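You operate a simulated robot arm through the tools that you are given. There is no shell and no other tool. Be economical: measure what you need, move in short steps, check, and stop when the job is done.

You are at the controls of a simulated robot arm. One attempt, no reset.

Task
Take the plug carton and put it on top of the worksheet on the top of the store counter. Then put the answer booklet on the green shelf of the shelf unit away on the top of the teaching desk. Then close the strap drawer. Then close the repair drawer. Then shut the file drawer. Then take the cover carton and leave it on the top of the teaching desk. The order counts. Set down upright: plug carton, cover carton.

It is judged by the outcome, as a careful person would: the job done as asked, and still so three seconds after it is handed in. It fails if anything else is knocked over, pushed out of place, dropped, spilled or broken. A push-on lid holds only when it is set on centred and level and pressed home; a screw cap is set on level and turned clockwise until tight.

Robot
A 7-joint arm with a fingered hand on a trunk, on a base that drives. Base frame: it is fixed to the floor where the robot stands at the start and does not move with it; the origin is under the middle of the robot, x ahead of it, y to its left, z up; the surface under the hand at the start is at about z = 0.9. Lengths are in m, angles in degrees, forces in N, time in s.
With the tool pointing down near the work surface it reaches from about 0.36 to 0.7 m from the robot's upright axis, wherever it stands. Its first joint turns from -69.0 to 172.0 degrees. Places, roughly: answer booklet [0.5, 0, 0.5]; cover carton [0, 12.25, 0.25]; file drawer [-1.7, 7.3, 0.8]; repair drawer [0.1, 7, 0.7]; strap drawer [0.3, 1.2, 0.2]; top of the teaching desk [-2.4, 12.3, 0.8]; worksheet [0.5, 1.25, 0.75]. Payload 3.2 kg.
The TCP is the grasp point between the finger pads, 0.026 m short of the fingertips. In the tool frame z runs along the fingers and y along their closing line. Largest opening 0.088 m; the body of the gripper starts 0.03 m behind the TCP. The gripper is a hand of 5 fingers: y runs from the thumb to the fingers, the wrist lies at [-0.016, -0.108, -0.172] in the tool frame.
Orientation is told as [roll, pitch, yaw] about the base's x, y, z axes, in that order, counted from this pose: with the fingers straight down and the wrist toward the robot, the tool's x, y and z point along [0, 1, 0], [1, 0, 0] and [0, 0, -1] of the base frame.

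Tools
- The arm moves only by the tool play_rows. Its argument "motion" is a list of rows, each a list of 6 numbers: the shift along the tool's x, y, z in m, then the turn, a rotation vector about the tool's x, y, z in degrees. In form: [[x, y, z, rx, ry, rz], ...]. A call has 1 to 10 rows; each row shifts and turns the commanded pose from where the row before left it, along the tool's axes as they then stand. A row lasts 0.2 s, in which the tool goes at most 0.05 m and 8.6 degrees; a call with a longer step from one row to the next is refused whole. A pose out of reach is approached as far as the arm can. The call stops where the force on the tool passes 40 N (or 10 N more than at its start, if that is more) or the arm is blocked; 0.2 s more then pass. In this call time passes only in rows, and 0.2 s behind the last. It gives the time, the measured TCP pose, the force on the tool (base axes), the opening and the grip force at its end, in the units of the frame above (readings bear some noise), with the torque about the TCP (base axes, N m) and any sound that the robot's microphone picked up.
- Cameras (640 x 400 px; columns grow to the right, rows downward): "scene" is now at [0.119, -0.0403, 1.4522]; the picture's right is [-0.48, -0.88, -0.00], its down [-0.62, 0.34, -0.70] and it looks along [0.62, -0.34, -0.71] (base axes); focal length 222 px, centre (320, 200). "wrist" rides on the gripper at [0.067, -0.097, -0.117] in the tool frame; the picture's right is [-0.71, 0.33, -0.62], its down [-0.65, -0.65, 0.39] and it looks along [-0.28, 0.68, 0.68] (tool axes); focal length 234 px, centre (320, 200). There is no depth. A picture from a camera that has moved, and an enlarged one, comes with that camera's place and axes in the base frame and with its lens.
- capture(camera): a new picture of that camera. No time passes.
- move_column(by): slides the trunk up (or, below 0, down) by that many m; the arm and the scene camera ride with it, the base frame stays. It gives what a move gives, with no picture.
- roll_base(legs): drives the robot by 1 to 6 legs, each [ahead, left, turn to the left] in m, m and degrees, along the robot's own axes; the way and the turn of a leg run together, so that a leg with both is an arc; at most 1.5 m and 180 degrees a leg. The arm and the cameras ride along, it lands a little off, and it stops where it bumps. It gives what a move gives.
- set_fingers(index, middle, ring, little, thumb_bend, thumb_turn): sets how far each is bent, from 0 (flat) to 1 (curled in); at 0.3 the hand is open as for a grip, at 0.7 the pads meet at the TCP. One left out holds its place. A second passes; each finger stops where it meets its share of the squeeze, and holds until it gets a number again. It is the only way to open and close the hand. It gives what a move gives, with no picture; readings hold the bend of each and the force on index, middle, ring, little, thumb and palm. thumb_turn goes from beside the hand (0) to across from the fingers (1), as for a grip.
- aim_head(pan, tilt): turns the head with the scene camera to pan (to the left, within 86 degrees either way) and tilt (down, from -29 to 69), counted from straight ahead of the robot. It gives what a move gives.
- close_up(camera, box): a new picture of the part [left, top, right, bottom] of that camera's present view, enlarged. No time passes.
- job_done(): hands the job in; it is judged then, once.

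Work in short steps. Places have to be worked out from the pictures, the camera data and where the tool is seen: move nearer, look again, correct. Check each grasp and each placing, and mend what went wrong. You have 165 turns and 112 pictures in all, those below and enlarged ones among them. Open the gripper and draw the arm clear of the work before you hand the job in, unless the task says otherwise.

The tools are called as a command line: name --pt "numbers of a row" for each row, then --argument value for the rest, lists and objects as JSON in quotes. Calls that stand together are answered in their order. play_rows: Moves the arm, as the interface text tells. Its arguments: {"type":"object","properties":{"motion":{"type":"array","items":{"type":"array","items":{"type":"number"}}}},"required":["motion"]} The other tools are called the same way: move_column (by) slides the trunk up or down; set_fingers (index, middle, ring, little, thumb_bend, thumb_turn) moves the fingers one by one; roll_base (legs) drives the base; aim_head (pan, tilt) turns the head that bears the scene camera; capture (camera) takes a picture; close_up (camera, box) takes an enlarged picture of a part of a camera's view; job_done () hands the job in.

At the start:

```text
t: 0.0
tcp_pos: [0.3883, -0.057, 1.1505]
ee_rot: [0.0, 0.0, 0.0]
force: [-0.5, -0.1, 0.2]
wrist_torque: [0.01, -0.02, -0.01]
width: 0.088
grip_force: 0.1
shape: jaw
bend: [0.3, 0.3, 0.3, 0.3, 0.3, 0.97]
finger forces: [0.0, 0.0, 0.0, 0.0, 0.1, 0.0]
trunk travel left (down, up): [-0.775, 0.065]
robot x, y, heading: [0.0005, -0.0007, 0.2]
head pan, tilt: [-28.9, 45.3]
```

scene: 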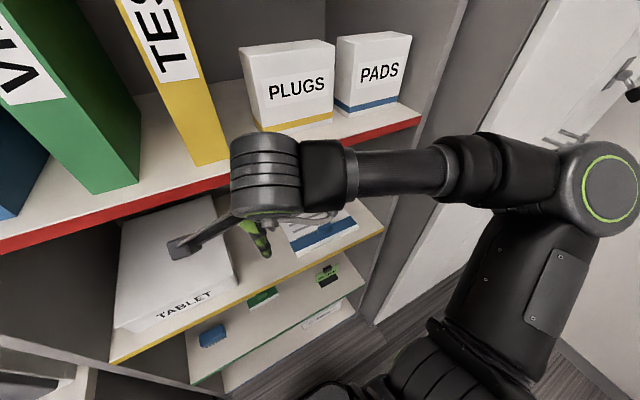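
wrist: 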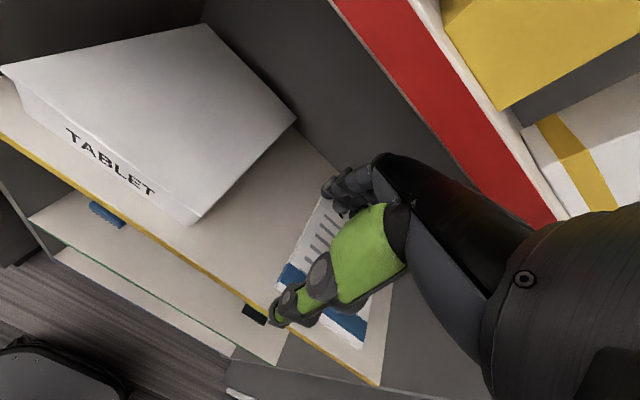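

The shelf unit is straight ahead with the PLUGS carton on the red shelf. I look around first: straight at the shelf, then left.

aim_head --pan 0 --tilt 40

capture --camera "scene"

aim_head --pan 70 --tilt 35

capture --camera "scene"

```text
t: 0.9
tcp_pos: [0.3875, -0.0573, 1.1498]
ee_rot: [-0.1, 0.0, 0.0]
force: [0.2, 0.0, -0.1]
wrist_torque: [-0.03, -0.04, 0.02]
width: 0.0877
grip_force: 0.1
shape: jaw
bend: [0.3, 0.3, 0.3, 0.3, 0.3, 0.97]
finger forces: [0.0, 0.0, 0.0, 0.0, 0.1, 0.0]
trunk travel left (down, up): [-0.775, 0.065]
robot x, y, heading: [-0.0026, 0.0023, 0.1]
head pan, tilt: [0.0, 40.0]
```

```text
109 pictures are left
camera scene: at [0.133, -0.0012, 1.4598], right [0.0, -1.0, 0.0], down [-0.64, 0.0, -0.77], along [0.77, 0.0, -0.64], focal length 222 px, centre (320, 200)
```

scene: 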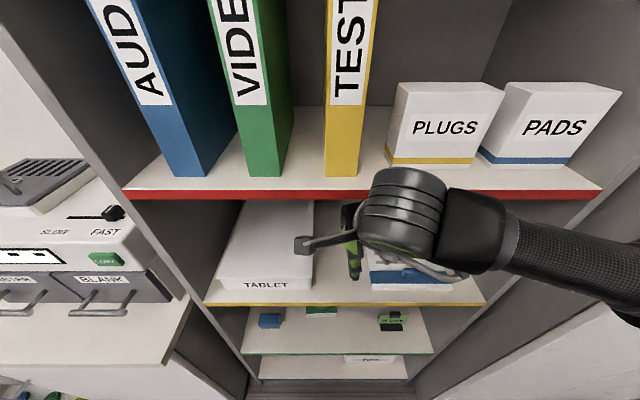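

```text
t: 2.4
tcp_pos: [0.3886, -0.0578, 1.1497]
ee_rot: [0.0, 0.0, 0.0]
force: [-0.1, 0.1, 0.1]
wrist_torque: [0.0, 0.01, 0.0]
width: 0.0879
grip_force: 0.1
shape: jaw
bend: [0.3, 0.3, 0.3, 0.3, 0.3, 0.97]
finger forces: [0.1, 0.0, 0.1, 0.0, 0.0, 0.1]
trunk travel left (down, up): [-0.775, 0.065]
robot x, y, heading: [-0.0002, -0.0027, 0.2]
head pan, tilt: [70.0, 35.0]
```

```text
108 pictures are left
camera scene: at [0.0782, 0.0816, 1.4674], right [0.94, -0.34, 0.0], down [-0.2, -0.54, -0.82], along [0.28, 0.77, -0.57], focal length 222 px, centre (320, 200)
```

scene: 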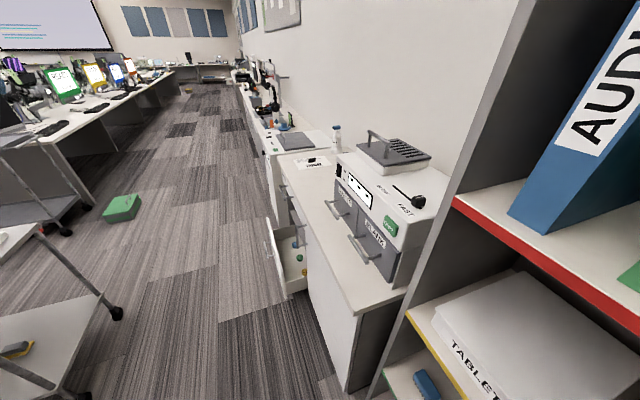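

The red shelf seems to be around z≈1.25 with its front edge near x≈0.41; the plugs carton looks about 0.16 wide. I back away to get the hand clear and view the shelf from further off.

roll_base --legs '[[-0.35, 0, 0]]'

aim_head --pan 0 --tilt 20

capture --camera "scene"

```text
t: 4.6
tcp_pos: [0.0419, -0.0569, 1.1502]
ee_rot: [0.0, 0.0, 0.0]
force: [0.0, -1.1, 0.5]
wrist_torque: [0.01, 0.04, -0.02]
width: 0.088
grip_force: 0.1
shape: jaw
bend: [0.3, 0.3, 0.3, 0.3, 0.3, 0.97]
finger forces: [0.0, 0.0, 0.0, 0.0, 0.0, 0.0]
trunk travel left (down, up): [-0.775, 0.065]
robot x, y, heading: [-0.3484, -0.0012, -0.1]
head pan, tilt: [70.0, 35.0]
```

```text
t: 6.0
tcp_pos: [0.0434, -0.0562, 1.1497]
ee_rot: [0.0, 0.0, 0.0]
force: [0.4, 0.6, -0.1]
wrist_torque: [-0.01, 0.04, 0.0]
width: 0.0876
grip_force: 0.1
shape: jaw
bend: [0.3, 0.3, 0.3, 0.3, 0.3, 0.97]
finger forces: [0.0, 0.1, 0.0, 0.1, 0.0, 0.0]
trunk travel left (down, up): [-0.775, 0.065]
robot x, y, heading: [-0.3476, -0.0003, -0.0]
head pan, tilt: [0.0, 20.0]
```

```text
107 pictures are left
camera scene: at [-0.2047, -0.001, 1.4912], right [0.0, -1.0, 0.0], down [-0.34, 0.0, -0.94], along [0.94, 0.0, -0.34], focal length 222 px, centre (320, 200)
```

scene: 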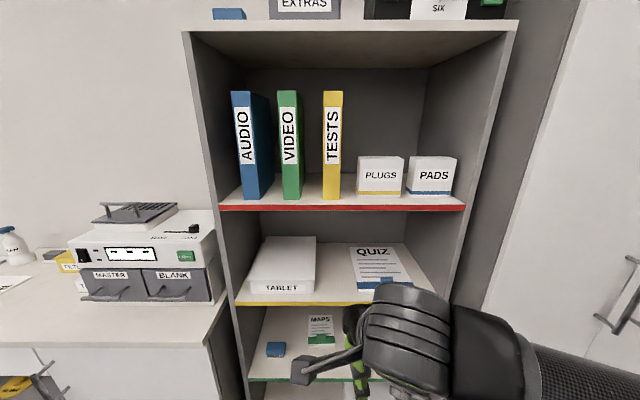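

The red shelf top solves to x≈0.41, z≈1.254. I zoom in on the carton to get its depth, and on the green shelf.

close_up --camera "scene" --box '[340, 140, 468, 220]'

close_up --camera "scene" --box '[0, 200, 320, 400]'

```text
5.00 times, centred on (404, 180) of scene
camera zoom: at [-0.2047, -0.001, 1.4912], right [0.0, -1.0, 0.0], down [-0.34, 0.0, -0.94], along [0.94, 0.0, -0.34], focal length 1111 px, centre (-100, 300)
```

zoom: 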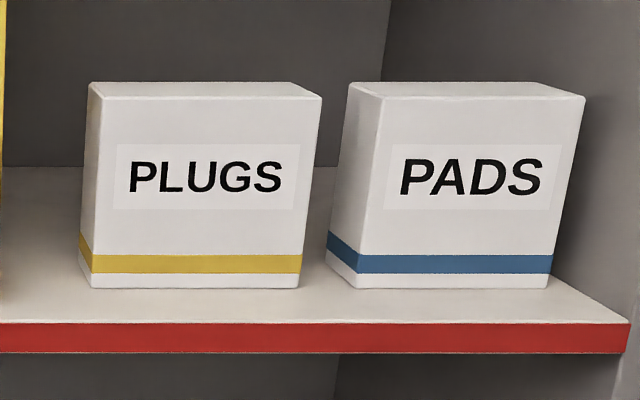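

```text
2.00 times, centred on (160, 300) of scene
camera zoom: at [-0.2047, -0.001, 1.4912], right [0.0, -1.0, 0.0], down [-0.34, 0.0, -0.94], along [0.94, 0.0, -0.34], focal length 444 px, centre (640, 0)
```

zoom: 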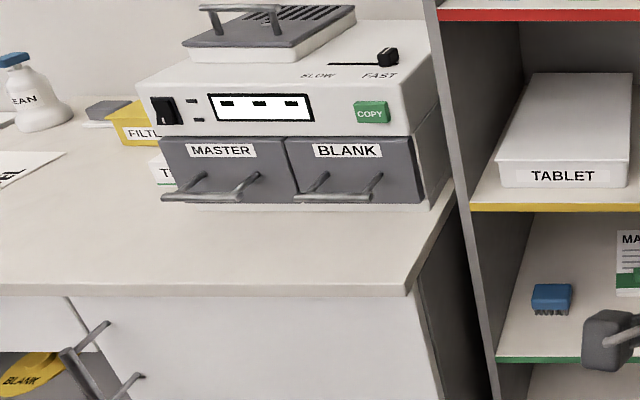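

Carton: x≈0.473–0.53, y≈-0.127…-0.258, z≈1.254–1.377, so I can grip it front-to-back from above. I raise the trunk and arm to TCP z≈1.43 here, in the clear.

move_column --by 0.06

play_rows --pt "0 0 -0.045 0 0 0" --pt "0 0 -0.045 0 0 0" --pt "0 0 -0.045 0 0 0" --pt "0 0 -0.045 0 0 0" --pt "0 0 -0.04 0 0 0"

capture --camera "scene"

```text
t: 7.0
tcp_pos: [0.0421, -0.0566, 1.211]
ee_rot: [-0.1, 0.1, 0.0]
force: [-0.5, -0.8, 0.4]
wrist_torque: [0.01, 0.02, 0.01]
width: 0.0878
grip_force: 0.0
shape: jaw
bend: [0.3, 0.3, 0.3, 0.3, 0.3, 0.97]
finger forces: [0.0, 0.0, 0.0, 0.0, 0.0, 0.1]
trunk travel left (down, up): [-0.835, 0.005]
robot x, y, heading: [-0.3474, -0.0014, -0.1]
head pan, tilt: [0.0, 20.0]
```

```text
t: 8.2
tcp_pos: [0.0423, -0.0569, 1.431]
ee_rot: [-0.2, 0.0, 0.1]
force: [0.8, 1.3, 0.3]
wrist_torque: [-0.02, -0.01, 0.0]
width: 0.0878
grip_force: 0.0
shape: jaw
bend: [0.3, 0.3, 0.3, 0.3, 0.3, 0.97]
finger forces: [0.1, 0.0, 0.0, 0.0, 0.1, 0.0]
trunk travel left (down, up): [-0.835, 0.005]
robot x, y, heading: [-0.3492, 0.0023, -0.1]
head pan, tilt: [0.0, 20.0]
```

```text
104 pictures are left
camera scene: at [-0.205, 0.0, 1.5512], right [0.0, -1.0, 0.0], down [-0.34, 0.0, -0.94], along [0.94, 0.0, -0.34], focal length 222 px, centre (320, 200)
```

scene: 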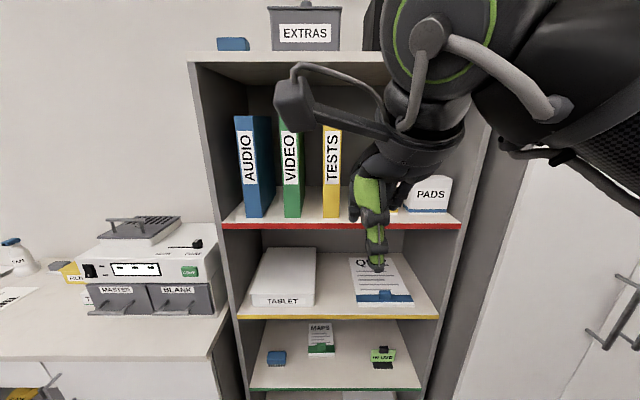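

The arm is raised well. I drive to x≈-0.05 and sideways so TCP y≈-0.193, hand still in front of the shelf.

roll_base --legs '[[0.2, -0.137, 0]]'

aim_head --pan 0 --tilt 35

capture --camera "scene"

capture --camera "wrist"

```text
t: 10.0
tcp_pos: [0.244, -0.1932, 1.4306]
ee_rot: [-0.1, 0.0, 0.2]
force: [-0.1, 0.0, 0.5]
wrist_torque: [-0.01, -0.02, 0.04]
width: 0.0876
grip_force: 0.1
shape: jaw
bend: [0.3, 0.3, 0.3, 0.3, 0.3, 0.97]
finger forces: [0.1, 0.0, 0.1, 0.0, 0.0, 0.0]
trunk travel left (down, up): [-0.835, 0.005]
robot x, y, heading: [-0.1446, -0.1363, -0.1]
head pan, tilt: [0.0, 20.0]
```

```text
t: 10.8
tcp_pos: [0.2456, -0.1937, 1.4294]
ee_rot: [0.0, 0.0, 0.2]
force: [0.2, 0.0, -0.3]
wrist_torque: [0.0, 0.03, 0.02]
width: 0.0878
grip_force: 0.1
shape: jaw
bend: [0.3, 0.3, 0.3, 0.3, 0.3, 0.97]
finger forces: [0.0, 0.0, 0.0, 0.0, 0.0, 0.1]
trunk travel left (down, up): [-0.835, 0.005]
robot x, y, heading: [-0.1445, -0.1366, 0.2]
head pan, tilt: [0.0, 35.0]
```

```text
103 pictures are left
camera scene: at [-0.0076, -0.1376, 1.5274], right [0.0, -1.0, 0.0], down [-0.57, 0.0, -0.82], along [0.82, 0.0, -0.57], focal length 222 px, centre (320, 200)
```

scene: 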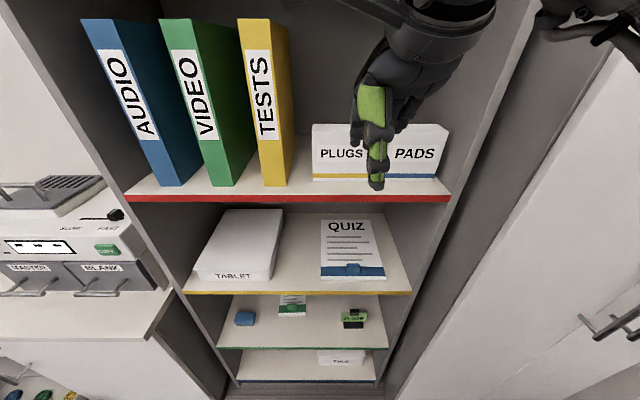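

```text
102 pictures are left
camera wrist: at [0.1487, -0.1269, 1.5486], right [0.33, -0.71, 0.62], down [-0.65, -0.65, -0.39], along [0.68, -0.28, -0.68], focal length 234 px, centre (320, 200)
```

wrist: 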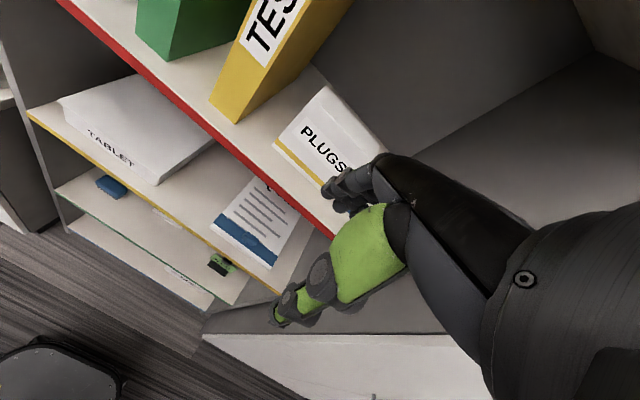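

The wrist camera confirms the carton's front-left corner at about (0.466,-0.12). I drive 0.1 closer and reach out above the carton.

roll_base --legs '[[0.1, 0, 0]]'

play_rows --pt "0 0.04 0 0 0 0" --pt "0 0.04 0 0 0 0" --pt "0 0.04 0 0 0 0" --pt "0 0.035 0 0 0 0"

capture --camera "scene"

capture --camera "wrist"

```text
t: 11.9
tcp_pos: [0.3437, -0.1929, 1.4308]
ee_rot: [0.0, 0.0, 0.2]
force: [0.3, -0.1, -0.7]
wrist_torque: [-0.01, 0.0, 0.05]
width: 0.0878
grip_force: 0.1
shape: jaw
bend: [0.3, 0.3, 0.3, 0.3, 0.3, 0.97]
finger forces: [0.0, 0.0, 0.1, 0.0, 0.1, 0.0]
trunk travel left (down, up): [-0.835, 0.005]
robot x, y, heading: [-0.0415, -0.1375, -0.0]
head pan, tilt: [0.0, 35.0]
```

```text
t: 12.9
tcp_pos: [0.5007, -0.1904, 1.4297]
ee_rot: [-0.2, 0.1, 0.3]
force: [0.0, 1.2, -0.1]
wrist_torque: [-0.02, 0.04, 0.03]
width: 0.0875
grip_force: 0.1
shape: jaw
bend: [0.3, 0.3, 0.3, 0.3, 0.3, 0.97]
finger forces: [0.0, 0.0, 0.0, 0.2, 0.0, 0.1]
trunk travel left (down, up): [-0.835, 0.005]
robot x, y, heading: [-0.0446, -0.137, 0.1]
head pan, tilt: [0.0, 35.0]
```

```text
101 pictures are left
camera scene: at [0.0941, -0.135, 1.5271], right [0.0, -1.0, 0.0], down [-0.57, 0.0, -0.82], along [0.82, 0.0, -0.57], focal length 222 px, centre (320, 200)
```

scene: 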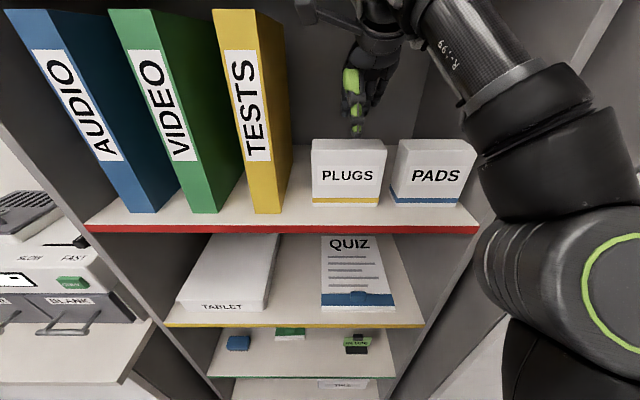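

```text
100 pictures are left
camera wrist: at [0.4047, -0.1238, 1.5481], right [0.34, -0.7, 0.63], down [-0.65, -0.65, -0.39], along [0.68, -0.28, -0.68], focal length 234 px, centre (320, 200)
```

wrist: 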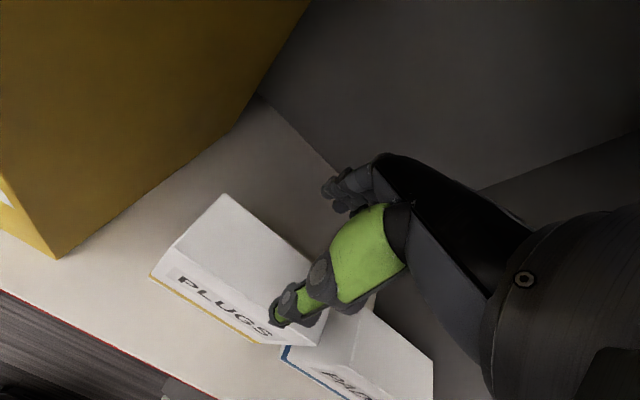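

The hand is above the carton; I zoom in with the wrist view to pin its top corners.

close_up --camera "wrist" --box '[130, 160, 386, 320]'

close_up --camera "scene" --box '[290, 60, 482, 180]'

```text
2.50 times, centred on (258, 240) of wrist
camera zoom: at [0.4047, -0.1238, 1.5481], right [0.34, -0.7, 0.63], down [-0.65, -0.65, -0.39], along [0.68, -0.28, -0.68], focal length 585 px, centre (475, 100)
```

zoom: 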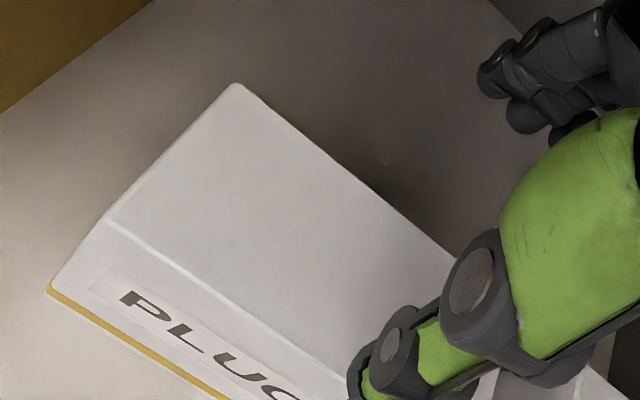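

```text
3.33 times, centred on (386, 120) of scene
camera zoom: at [0.0941, -0.135, 1.5271], right [0.0, -1.0, 0.0], down [-0.57, 0.0, -0.82], along [0.82, 0.0, -0.57], focal length 741 px, centre (100, 467)
```

zoom: 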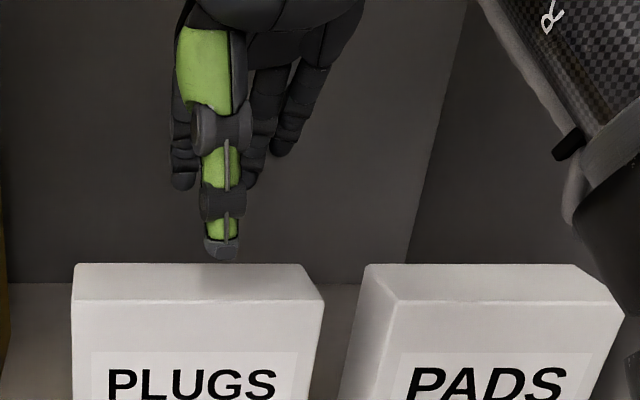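

Carton top spans x≈0.455–0.509, y centre ≈-0.186. I shift the hand back 18 mm and descend to TCP z≈1.358.

play_rows --pt "0 -0.018 0 0 0 0" --pt "0 0 0.03 0 0 0" --pt "0 0 0.025 0 0 0" --pt "0 0 0.017 0 0 0"

capture --camera "wrist"

```text
t: 13.9
tcp_pos: [0.4804, -0.1931, 1.3596]
ee_rot: [0.1, -0.1, 0.2]
force: [-0.5, -1.0, -0.7]
wrist_torque: [-0.02, -0.04, -0.01]
width: 0.0878
grip_force: 0.0
shape: jaw
bend: [0.3, 0.3, 0.3, 0.3, 0.3, 0.97]
finger forces: [0.0, 0.1, 0.1, 0.1, 0.0, 0.0]
trunk travel left (down, up): [-0.835, 0.005]
robot x, y, heading: [-0.0447, -0.1372, 0.1]
head pan, tilt: [0.0, 35.0]
```

```text
97 pictures are left
camera wrist: at [0.3845, -0.1259, 1.4772], right [0.33, -0.71, 0.62], down [-0.65, -0.65, -0.39], along [0.68, -0.28, -0.68], focal length 234 px, centre (320, 200)
```

wrist: 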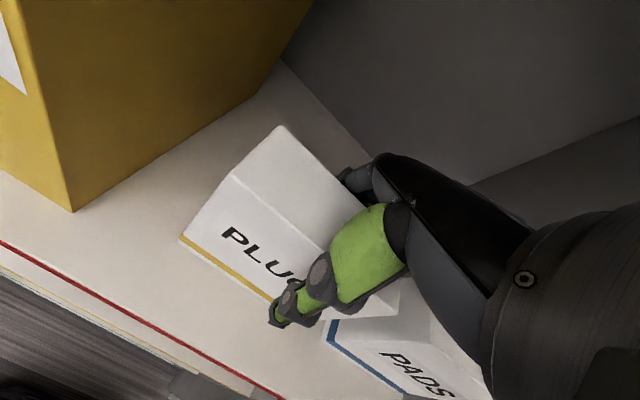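

Thumb is in front and fingers behind the carton. I close the hand.

set_fingers --index 0.65 --middle 0.65 --ring 0.65 --little 0.65 --thumb_bend 0.65

play_rows --pt "0 0 -0.015 0 0 0" --pt "0 0 -0.02 0 0 0"

capture --camera "wrist"

```text
t: 14.9
tcp_pos: [0.4816, -0.193, 1.3574]
ee_rot: [0.1, 0.0, 0.2]
force: [1.3, 0.4, 1.9]
wrist_torque: [-0.15, -0.21, 0.09]
width: 0.0646
grip_force: 41.1
shape: fingers
bend: [0.47, 0.57, 0.58, 0.58, 0.4, 0.91]
finger forces: [16.9, 6.9, 4.6, 13.3, 40.6, 0.0]
trunk travel left (down, up): [-0.835, 0.005]
robot x, y, heading: [-0.0449, -0.1365, 0.2]
head pan, tilt: [0.0, 35.0]
```

```text
t: 15.5
tcp_pos: [0.4811, -0.1923, 1.3939]
ee_rot: [0.1, 0.0, 0.2]
force: [0.2, -0.4, -2.1]
wrist_torque: [-0.01, -0.03, 0.01]
width: 0.0643
grip_force: 40.8
shape: fingers
bend: [0.47, 0.57, 0.58, 0.58, 0.4, 0.91]
finger forces: [16.5, 6.3, 4.2, 12.5, 40.3, 0.0]
trunk travel left (down, up): [-0.835, 0.005]
robot x, y, heading: [-0.0422, -0.1323, -0.1]
head pan, tilt: [0.0, 35.0]
```

```text
96 pictures are left
camera wrist: at [0.3847, -0.1253, 1.5123], right [0.33, -0.71, 0.62], down [-0.65, -0.65, -0.39], along [0.68, -0.28, -0.68], focal length 234 px, centre (320, 200)
```

wrist: 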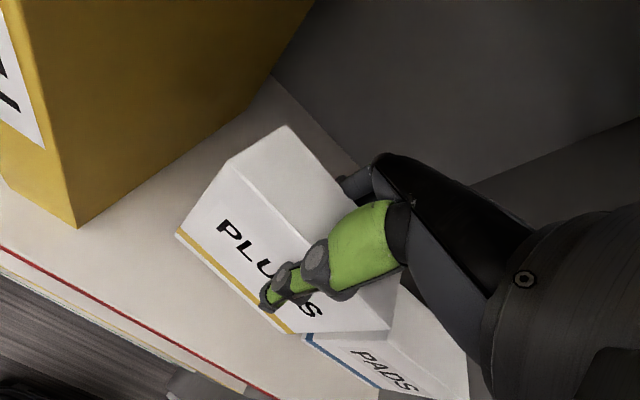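

The carton is lifted and gripped. I back out 0.55 m and look toward the store counter.

roll_base --legs '[[-0.55, 0, 0], [0, 0.6, 0]]'

aim_head --pan 40 --tilt 30

capture --camera "scene"

```text
t: 21.7
tcp_pos: [-0.0746, 0.4004, 1.3932]
ee_rot: [0.0, -0.1, 0.0]
force: [0.1, 0.0, -2.9]
wrist_torque: [-0.06, 0.0, -0.01]
width: 0.0644
grip_force: 40.0
shape: fingers
bend: [0.47, 0.57, 0.58, 0.58, 0.4, 0.91]
finger forces: [16.7, 6.3, 4.1, 12.5, 40.4, 0.0]
trunk travel left (down, up): [-0.835, 0.005]
robot x, y, heading: [-0.5989, 0.4626, -0.1]
head pan, tilt: [0.0, 35.0]
```

```text
t: 22.8
tcp_pos: [-0.0749, 0.3992, 1.3931]
ee_rot: [0.0, 0.0, 0.1]
force: [0.1, 0.1, -2.1]
wrist_torque: [-0.02, -0.02, 0.01]
width: 0.0643
grip_force: 40.3
shape: fingers
bend: [0.47, 0.57, 0.58, 0.58, 0.4, 0.91]
finger forces: [16.6, 6.3, 4.3, 12.5, 40.4, 0.0]
trunk travel left (down, up): [-0.835, 0.005]
robot x, y, heading: [-0.6009, 0.4567, -0.0]
head pan, tilt: [40.0, 30.0]
```

```text
95 pictures are left
camera scene: at [-0.4826, 0.5157, 1.5351], right [0.64, -0.77, 0.0], down [-0.38, -0.32, -0.87], along [0.66, 0.56, -0.5], focal length 222 px, centre (320, 200)
```

scene: 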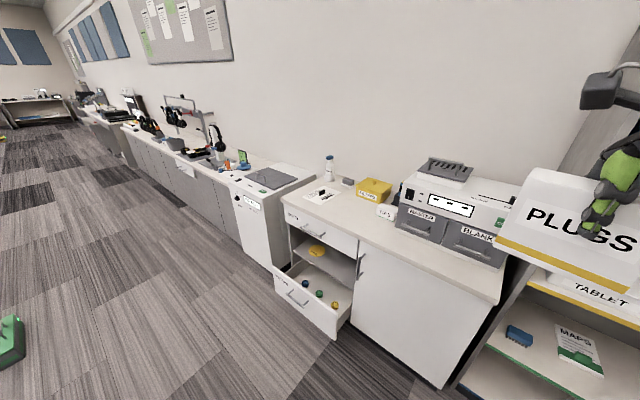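

Counter front edge is at x≈0.36 with the open strap drawer sticking out to x≈0.14 (y≈0.94–1.49). The worksheet is at the far-left part of the counter; I drive in front of it to look more exactly.

roll_base --legs '[[0, 0.85, 0]]'

aim_head --pan 0 --tilt 38

capture --camera "scene"

```text
t: 27.3
tcp_pos: [-0.077, 1.253, 1.3934]
ee_rot: [0.0, 0.1, 0.3]
force: [0.3, -1.2, -2.9]
wrist_torque: [-0.04, -0.03, -0.01]
width: 0.0645
grip_force: 40.1
shape: fingers
bend: [0.47, 0.57, 0.58, 0.58, 0.4, 0.91]
finger forces: [16.7, 6.3, 4.3, 12.6, 40.4, 0.1]
trunk travel left (down, up): [-0.835, 0.005]
robot x, y, heading: [-0.6026, 1.3087, -0.0]
head pan, tilt: [40.0, 30.0]
```

```text
t: 28.3
tcp_pos: [-0.0765, 1.2529, 1.3939]
ee_rot: [0.0, 0.0, 0.2]
force: [0.5, -0.5, -2.9]
wrist_torque: [-0.06, -0.02, -0.02]
width: 0.0645
grip_force: 40.0
shape: fingers
bend: [0.47, 0.57, 0.58, 0.58, 0.4, 0.91]
finger forces: [16.6, 6.3, 4.2, 12.6, 40.5, 0.0]
trunk travel left (down, up): [-0.835, 0.005]
robot x, y, heading: [-0.6038, 1.3103, 0.1]
head pan, tilt: [0.0, 38.0]
```

```text
94 pictures are left
camera scene: at [-0.467, 1.3085, 1.5228], right [0.0, -1.0, 0.0], down [-0.62, 0.0, -0.79], along [0.79, 0.0, -0.62], focal length 222 px, centre (320, 200)
```

scene: 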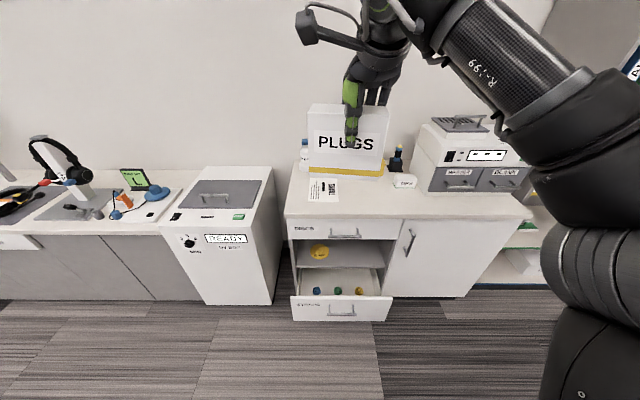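

Cross-view triangulation puts the counter top at z≈0.84, front edge x≈0.27, worksheet about x 0.38–0.6, y 1.22–1.37. I lower the trunk 0.3 and look again to fix the height.

move_column --by -0.3

aim_head --pan 0 --tilt 25

capture --camera "scene"

capture --camera "wrist"

```text
t: 31.3
tcp_pos: [-0.075, 1.2532, 1.0934]
ee_rot: [0.0, 0.0, 0.2]
force: [-0.7, -0.5, -1.9]
wrist_torque: [0.01, -0.04, -0.03]
width: 0.0645
grip_force: 40.2
shape: fingers
bend: [0.47, 0.57, 0.58, 0.58, 0.4, 0.91]
finger forces: [16.6, 6.3, 4.2, 12.5, 40.4, 0.1]
trunk travel left (down, up): [-0.535, 0.305]
robot x, y, heading: [-0.6039, 1.309, -0.0]
head pan, tilt: [0.0, 38.0]
```

```text
t: 32.1
tcp_pos: [-0.0755, 1.2525, 1.0933]
ee_rot: [0.0, 0.0, 0.3]
force: [0.1, -0.3, -2.9]
wrist_torque: [-0.03, 0.01, -0.01]
width: 0.0642
grip_force: 39.6
shape: fingers
bend: [0.47, 0.57, 0.58, 0.58, 0.4, 0.91]
finger forces: [16.6, 6.2, 4.2, 12.6, 40.4, 0.0]
trunk travel left (down, up): [-0.535, 0.305]
robot x, y, heading: [-0.6038, 1.3054, 0.4]
head pan, tilt: [0.0, 25.0]
```

```text
93 pictures are left
camera scene: at [-0.4614, 1.3084, 1.243], right [0.0, -1.0, 0.0], down [-0.42, 0.0, -0.91], along [0.91, 0.0, -0.42], focal length 222 px, centre (320, 200)
```

scene: 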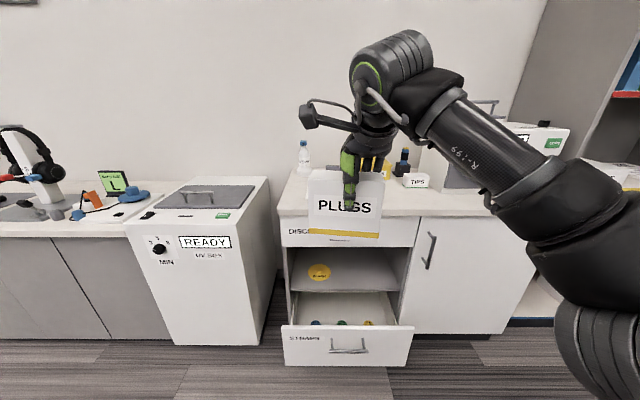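

```text
92 pictures are left
camera wrist: at [-0.1724, 1.3196, 1.2121], right [0.33, -0.71, 0.62], down [-0.65, -0.65, -0.39], along [0.68, -0.28, -0.68], focal length 234 px, centre (320, 200)
```

wrist: 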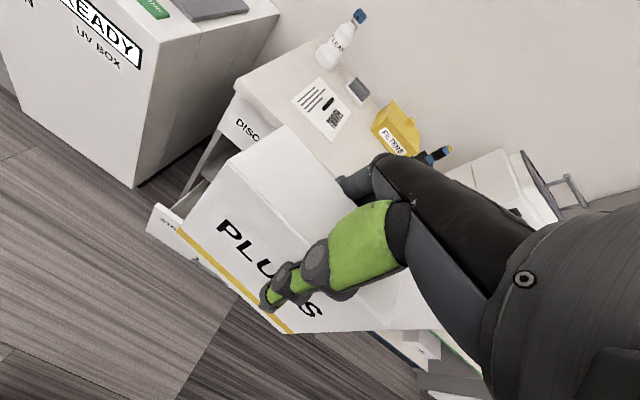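

Wrist and scene views agree: counter z≈0.835, worksheet x 0.415–0.63, y 1.22–1.375. I drive forward 0.4 m (staying clear of the open drawer), then reach out to above the worksheet.

roll_base --legs '[[0.4, 0.04, 0]]'

play_rows --pt "0 0.04 0 0 0 0" --pt "0 0.04 0 0 0 0" --pt "0 0.04 0 0 0 0" --pt "0 0.03 0 0 0 0"

move_column --by -0.11

capture --camera "wrist"

capture --camera "scene"

```text
t: 34.6
tcp_pos: [0.3247, 1.2935, 1.0929]
ee_rot: [-0.1, -0.1, 0.3]
force: [0.3, 0.4, -3.5]
wrist_torque: [-0.02, -0.03, 0.02]
width: 0.0644
grip_force: 40.0
shape: fingers
bend: [0.47, 0.57, 0.58, 0.58, 0.4, 0.91]
finger forces: [16.7, 6.3, 4.3, 12.4, 40.4, 0.0]
trunk travel left (down, up): [-0.535, 0.305]
robot x, y, heading: [-0.1984, 1.3475, 0.2]
head pan, tilt: [0.0, 25.0]
```

```text
t: 35.6
tcp_pos: [0.3985, 1.2933, 1.0873]
ee_rot: [0.0, -0.1, 0.3]
force: [0.3, 0.5, -3.4]
wrist_torque: [-0.02, -0.01, 0.01]
width: 0.0642
grip_force: 38.9
shape: fingers
bend: [0.48, 0.57, 0.58, 0.59, 0.4, 0.91]
finger forces: [16.4, 6.1, 4.2, 11.9, 39.3, 0.1]
out of reach, approached as far as the arm can: row 2, 3, 4
trunk travel left (down, up): [-0.535, 0.305]
robot x, y, heading: [-0.2027, 1.3515, 0.5]
head pan, tilt: [0.0, 25.0]
```

```text
t: 37.0
tcp_pos: [0.3989, 1.2949, 0.978]
ee_rot: [0.0, 0.0, 0.3]
force: [-1.1, 0.0, -3.1]
wrist_torque: [-0.05, -0.02, 0.0]
width: 0.0644
grip_force: 38.9
shape: fingers
bend: [0.48, 0.57, 0.58, 0.59, 0.4, 0.91]
finger forces: [16.3, 6.1, 4.1, 11.8, 39.3, 0.0]
trunk travel left (down, up): [-0.425, 0.415]
robot x, y, heading: [-0.2008, 1.3493, 0.4]
head pan, tilt: [0.0, 25.0]
```

```text
91 pictures are left
camera wrist: at [0.3011, 1.3616, 1.0962], right [0.34, -0.71, 0.62], down [-0.65, -0.65, -0.39], along [0.68, -0.28, -0.68], focal length 234 px, centre (320, 200)
```

wrist: 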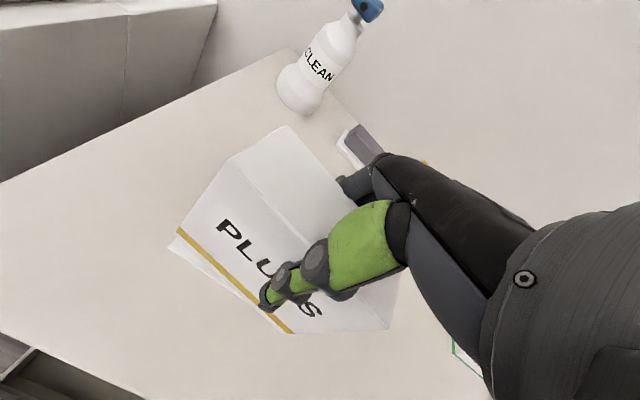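

```text
90 pictures are left
camera scene: at [-0.061, 1.3505, 1.1331], right [0.0, -1.0, 0.0], down [-0.42, 0.0, -0.91], along [0.91, 0.0, -0.42], focal length 222 px, centre (320, 200)
```

scene: 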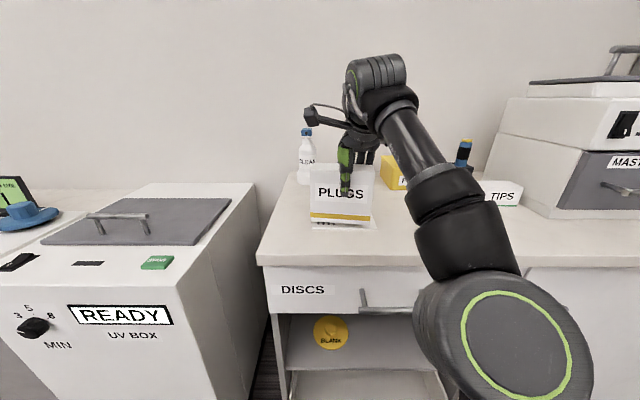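

The carton hovers over the front edge of the worksheet, but the raised arm limits reach. I raise the trunk 0.2 and lower the arm relative to it to gain reach.

move_column --by 0.2

play_rows --pt "0 0 0.04 0 0 0" --pt "0 0 0.04 0 0 0" --pt "0 0 0.04 0 0 0" --pt "0 0 0.04 0 0 0" --pt "0 0 0.03 0 0 0"

```text
t: 39.2
tcp_pos: [0.3986, 1.294, 1.177]
ee_rot: [0.0, 0.0, 0.3]
force: [0.3, 0.7, -2.4]
wrist_torque: [-0.02, -0.02, 0.01]
width: 0.0642
grip_force: 39.1
shape: fingers
bend: [0.48, 0.57, 0.58, 0.59, 0.4, 0.91]
finger forces: [16.4, 6.1, 4.1, 11.8, 39.2, 0.1]
trunk travel left (down, up): [-0.625, 0.215]
robot x, y, heading: [-0.199, 1.3501, 0.2]
head pan, tilt: [0.0, 25.0]
```

```text
t: 40.4
tcp_pos: [0.399, 1.2937, 0.9861]
ee_rot: [0.1, 0.0, 0.3]
force: [-0.4, 0.3, -3.1]
wrist_torque: [0.0, 0.01, 0.02]
width: 0.0635
grip_force: 37.7
shape: fingers
bend: [0.48, 0.57, 0.58, 0.59, 0.4, 0.91]
finger forces: [15.7, 6.0, 4.1, 11.1, 38.0, 0.0]
trunk travel left (down, up): [-0.625, 0.215]
robot x, y, heading: [-0.2005, 1.3496, 0.4]
head pan, tilt: [0.0, 25.0]
```

Now I extend 0.078 forward over the worksheet.

play_rows --pt "0 0.04 0 0 0 0" --pt "0 0.038 0 0 0 0"

capture --camera "wrist"

capture --camera "scene"

```text
t: 41.0
tcp_pos: [0.478, 1.2972, 0.9874]
ee_rot: [-0.1, 0.1, 0.5]
force: [-0.2, -0.6, -2.9]
wrist_torque: [-0.06, -0.02, -0.01]
width: 0.0638
grip_force: 37.3
shape: fingers
bend: [0.48, 0.57, 0.58, 0.59, 0.4, 0.91]
finger forces: [15.4, 6.0, 4.1, 10.8, 37.8, 0.0]
trunk travel left (down, up): [-0.625, 0.215]
robot x, y, heading: [-0.2005, 1.347, 0.7]
head pan, tilt: [0.0, 25.0]
```

```text
89 pictures are left
camera wrist: at [0.3805, 1.364, 1.1054], right [0.34, -0.7, 0.62], down [-0.65, -0.65, -0.39], along [0.68, -0.28, -0.68], focal length 234 px, centre (320, 200)
```

wrist: 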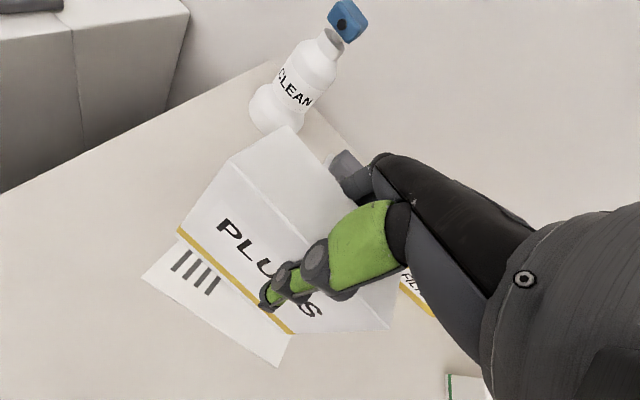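

```text
88 pictures are left
camera scene: at [-0.0596, 1.3515, 1.3329], right [0.0, -1.0, 0.0], down [-0.42, 0.0, -0.91], along [0.91, 0.0, -0.42], focal length 222 px, centre (320, 200)
```

scene: 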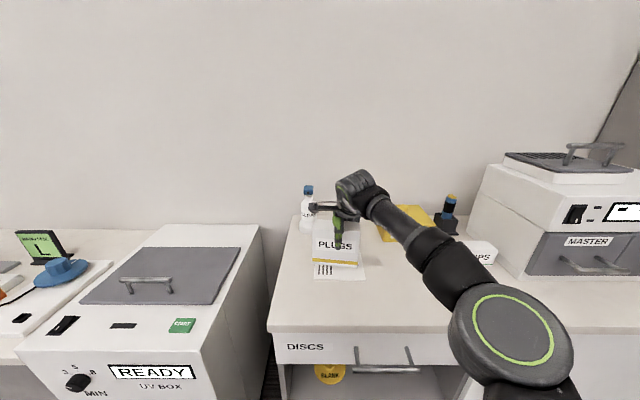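

The worksheet front edge is x≈0.42 and y 1.21–1.37, so I shift 12 mm right and descend gently until contact.

play_rows --pt "-0.012 0 0.01 0 0 0" --pt "0 0 0.015 0 0 0" --pt "0 0 0.008 0 0 0" --pt "0 0 0.005 0 0 0"

close_up --camera "scene" --box '[272, 180, 432, 280]'

```text
t: 42.2
tcp_pos: [0.4751, 1.2836, 0.9617]
ee_rot: [0.5, -1.5, 0.1]
force: [-3.0, 1.2, 12.4]
wrist_torque: [-0.32, 0.09, -0.04]
width: 0.0633
grip_force: 40.5
shape: fingers
bend: [0.48, 0.58, 0.59, 0.6, 0.4, 0.91]
finger forces: [15.3, 6.4, 4.4, 11.6, 43.4, 0.0]
trunk travel left (down, up): [-0.625, 0.215]
robot x, y, heading: [-0.2038, 1.3505, 0.2]
head pan, tilt: [0.0, 25.0]
stopped in row 4: the force on the tool passed its limit at 41 N (the readings are from after the stop); the commanded pose is now the measured one
```

```text
4.00 times, centred on (352, 230) of scene
camera zoom: at [-0.0642, 1.3505, 1.3332], right [0.0, -1.0, 0.0], down [-0.42, 0.0, -0.91], along [0.91, 0.0, -0.42], focal length 889 px, centre (192, 80)
```

zoom: 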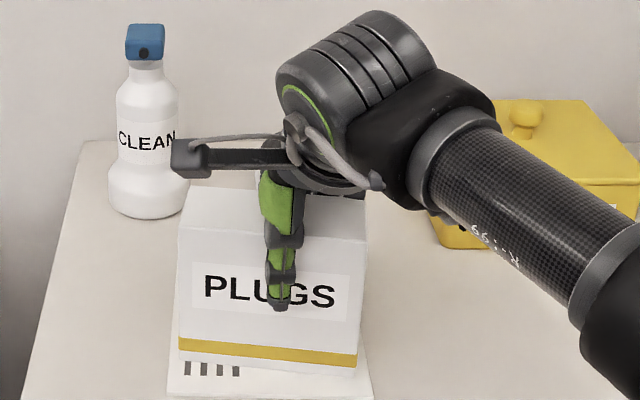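

The carton is on the worksheet, pressed with 12 N. I ease up 1 mm and open the hand.

play_rows --pt "0 0 -0.002 0 0 0"

set_fingers --index 0.3 --middle 0.3 --ring 0.3 --little 0.3 --thumb_bend 0.28

capture --camera "wrist"

```text
t: 42.6
tcp_pos: [0.4758, 1.2846, 0.963]
ee_rot: [0.4, -1.3, 0.2]
force: [-1.4, 0.8, 12.6]
wrist_torque: [-0.27, -0.02, 0.02]
width: 0.0639
grip_force: 41.6
shape: fingers
bend: [0.48, 0.58, 0.59, 0.6, 0.4, 0.91]
finger forces: [15.8, 7.0, 4.9, 11.9, 42.8, 0.0]
trunk travel left (down, up): [-0.625, 0.215]
robot x, y, heading: [-0.2047, 1.3508, 0.2]
head pan, tilt: [0.0, 25.0]
```

```text
t: 43.6
tcp_pos: [0.4779, 1.2831, 0.9588]
ee_rot: [0.4, -1.1, 0.3]
force: [-0.5, -0.2, 0.1]
wrist_torque: [0.0, 0.02, 0.01]
width: 0.0892
grip_force: 0.5
shape: fingers
bend: [0.3, 0.3, 0.3, 0.3, 0.28, 0.97]
finger forces: [0.1, 0.0, 0.0, 0.1, 0.3, 0.0]
trunk travel left (down, up): [-0.625, 0.215]
robot x, y, heading: [-0.2017, 1.3492, 0.4]
head pan, tilt: [0.0, 25.0]
```

```text
86 pictures are left
camera wrist: at [0.3791, 1.35, 1.0765], right [0.32, -0.71, 0.63], down [-0.64, -0.65, -0.4], along [0.69, -0.27, -0.67], focal length 234 px, centre (320, 200)
```

wrist: 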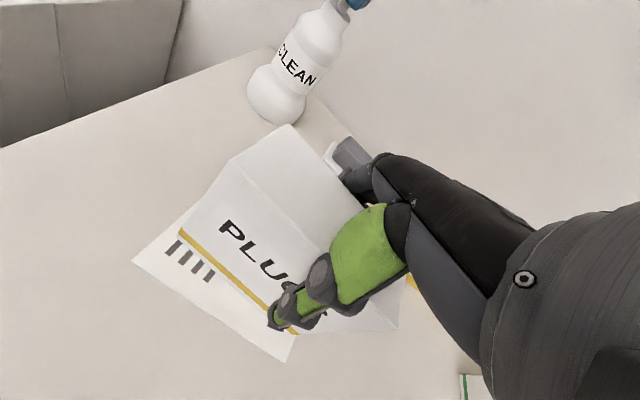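

Released and standing. I lift straight up and check.

play_rows --pt "0 0 -0.02 0 0 0" --pt "0 0 -0.04 0 0 0" --pt "0 0 -0.04 0 0 0" --pt "0 0 -0.04 0 0 0"

roll_base --legs '[[-0.4, 0, 0]]'

close_up --camera "scene" --box '[240, 180, 400, 280]'

```text
t: 44.6
tcp_pos: [0.4602, 1.2813, 1.0923]
ee_rot: [0.4, -1.1, 0.3]
force: [-0.4, -1.6, 0.2]
wrist_torque: [0.0, 0.0, 0.03]
width: 0.0893
grip_force: 0.0
shape: fingers
bend: [0.3, 0.3, 0.3, 0.3, 0.28, 0.97]
finger forces: [0.0, 0.0, 0.1, 0.1, 0.0, 0.0]
out of reach, approached as far as the arm can: row 4
trunk travel left (down, up): [-0.625, 0.215]
robot x, y, heading: [-0.2027, 1.3488, -0.0]
head pan, tilt: [0.0, 25.0]
```

```text
t: 47.1
tcp_pos: [0.0621, 1.2797, 1.0924]
ee_rot: [0.4, -1.1, 0.2]
force: [-0.6, 0.4, -0.2]
wrist_torque: [0.0, -0.04, 0.0]
width: 0.0893
grip_force: 0.0
shape: fingers
bend: [0.3, 0.3, 0.3, 0.3, 0.28, 0.97]
finger forces: [0.1, 0.1, 0.1, 0.0, 0.0, 0.0]
trunk travel left (down, up): [-0.625, 0.215]
robot x, y, heading: [-0.6018, 1.3525, -0.0]
head pan, tilt: [0.0, 25.0]
```

```text
4.00 times, centred on (320, 230) of scene
camera zoom: at [-0.4607, 1.3486, 1.3332], right [0.0, -1.0, 0.0], down [-0.42, 0.0, -0.91], along [0.91, 0.0, -0.42], focal length 889 px, centre (320, 80)
```

zoom: 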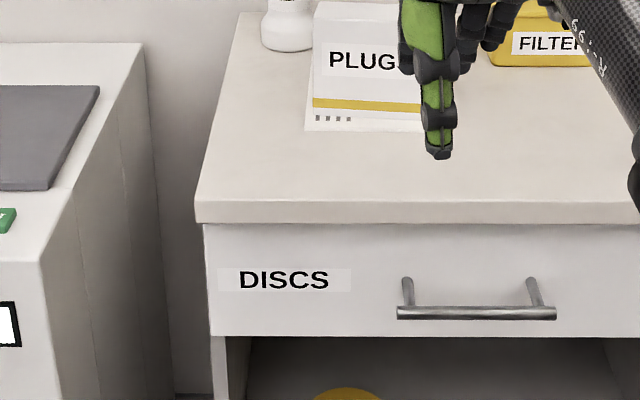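

Plug carton stands on the worksheet. Next I go back to the shelf unit and look at the green shelf for the answer booklet.

roll_base --legs '[[0, -1.3, 0]]'

move_column --by -0.35

aim_head --pan 0 --tilt 25

capture --camera "scene"

```text
t: 53.6
tcp_pos: [0.0753, -0.024, 1.092]
ee_rot: [0.4, -1.0, 0.8]
force: [0.5, 0.3, -0.1]
wrist_torque: [0.0, -0.04, 0.01]
width: 0.0891
grip_force: 0.2
shape: fingers
bend: [0.3, 0.3, 0.3, 0.3, 0.28, 0.97]
finger forces: [0.0, 0.1, 0.0, 0.1, 0.0, 0.1]
trunk travel left (down, up): [-0.625, 0.215]
robot x, y, heading: [-0.5887, 0.0381, 1.0]
head pan, tilt: [0.0, 25.0]
```

```text
t: 57.1
tcp_pos: [0.0772, -0.0243, 0.7419]
ee_rot: [0.4, -1.0, 0.8]
force: [0.0, 0.0, -0.2]
wrist_torque: [-0.01, 0.01, -0.01]
width: 0.0891
grip_force: 0.0
shape: fingers
bend: [0.3, 0.3, 0.3, 0.3, 0.28, 0.97]
finger forces: [0.0, 0.1, 0.1, 0.0, 0.0, 0.0]
trunk travel left (down, up): [-0.275, 0.565]
robot x, y, heading: [-0.5869, 0.0381, 1.0]
head pan, tilt: [0.0, 25.0]
```

```text
t: 57.7
tcp_pos: [0.0763, -0.0234, 0.7423]
ee_rot: [0.4, -1.1, 0.7]
force: [-0.3, 0.2, 0.0]
wrist_torque: [-0.02, 0.0, 0.0]
width: 0.0891
grip_force: 0.1
shape: fingers
bend: [0.3, 0.3, 0.3, 0.3, 0.28, 0.97]
finger forces: [0.1, 0.0, 0.1, 0.0, 0.0, 0.0]
trunk travel left (down, up): [-0.275, 0.565]
robot x, y, heading: [-0.5894, 0.0383, 1.2]
head pan, tilt: [0.0, 25.0]
```

```text
84 pictures are left
camera scene: at [-0.4475, 0.0388, 0.9831], right [0.01, -1.0, 0.0], down [-0.42, -0.01, -0.91], along [0.91, 0.01, -0.42], focal length 222 px, centre (320, 200)
```

scene: 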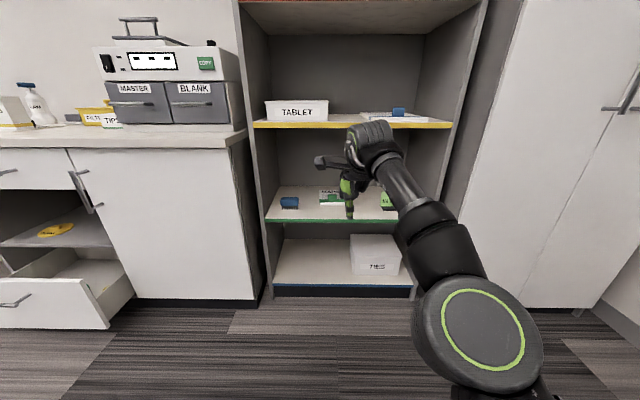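

I zoom in on the green shelf.

close_up --camera "scene" --box '[260, 170, 420, 270]'

capture --camera "wrist"

```text
4.00 times, centred on (340, 220) of scene
camera zoom: at [-0.4475, 0.0388, 0.9831], right [0.01, -1.0, 0.0], down [-0.42, -0.01, -0.91], along [0.91, 0.01, -0.42], focal length 889 px, centre (240, 120)
```

zoom: 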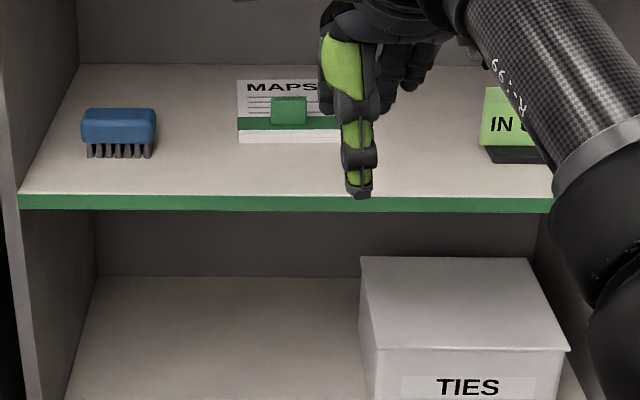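

```text
82 pictures are left
camera wrist: at [-0.0233, 0.0413, 0.8588], right [0.33, -0.71, 0.63], down [-0.64, -0.66, -0.4], along [0.7, -0.26, -0.67], focal length 234 px, centre (320, 200)
```

wrist: 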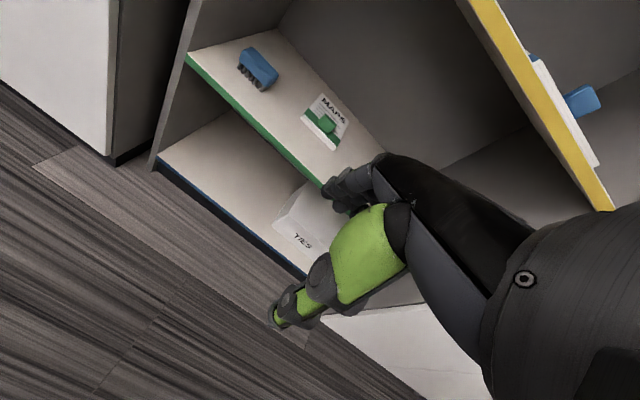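

The booklet on the green shelf is the MAPS one with a green grip block, near (0.55,-0.01). I lower to TCP z≈0.6 and drive closer for a wrist look.

move_column --by -0.14

roll_base --legs '[[0.3, 0.01, -1]]'

capture --camera "wrist"

capture --camera "scene"

```text
t: 59.3
tcp_pos: [0.0775, -0.0248, 0.6015]
ee_rot: [0.4, -1.1, 0.9]
force: [0.2, 0.3, -0.2]
wrist_torque: [-0.02, 0.02, 0.0]
width: 0.0893
grip_force: 0.2
shape: fingers
bend: [0.3, 0.3, 0.3, 0.3, 0.28, 0.97]
finger forces: [0.1, 0.1, 0.0, 0.0, 0.0, 0.1]
trunk travel left (down, up): [-0.135, 0.705]
robot x, y, heading: [-0.589, 0.0365, 0.7]
head pan, tilt: [0.0, 25.0]
```

```text
t: 61.4
tcp_pos: [0.3744, -0.0223, 0.6021]
ee_rot: [0.3, -1.1, -0.2]
force: [0.4, 0.0, 0.4]
wrist_torque: [0.0, -0.02, 0.02]
width: 0.0893
grip_force: 0.1
shape: fingers
bend: [0.3, 0.3, 0.3, 0.3, 0.28, 0.97]
finger forces: [0.0, 0.0, 0.1, 0.0, 0.1, 0.0]
trunk travel left (down, up): [-0.135, 0.705]
robot x, y, heading: [-0.2912, 0.0479, -0.4]
head pan, tilt: [0.0, 25.0]
```

```text
81 pictures are left
camera wrist: at [0.276, 0.0443, 0.7188], right [0.32, -0.71, 0.63], down [-0.65, -0.65, -0.4], along [0.69, -0.28, -0.67], focal length 234 px, centre (320, 200)
```

wrist: 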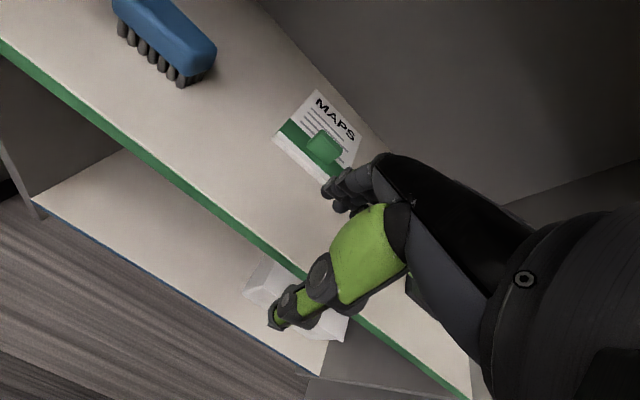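

```text
80 pictures are left
camera scene: at [-0.1482, 0.0485, 0.8431], right [0.0, -1.0, 0.0], down [-0.42, 0.0, -0.91], along [0.91, 0.0, -0.42], focal length 222 px, centre (320, 200)
```

scene: 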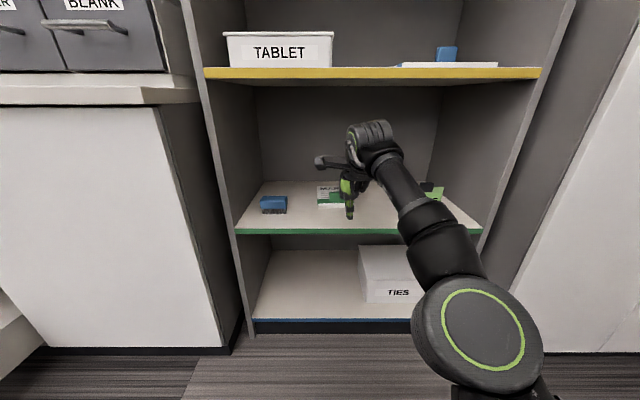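

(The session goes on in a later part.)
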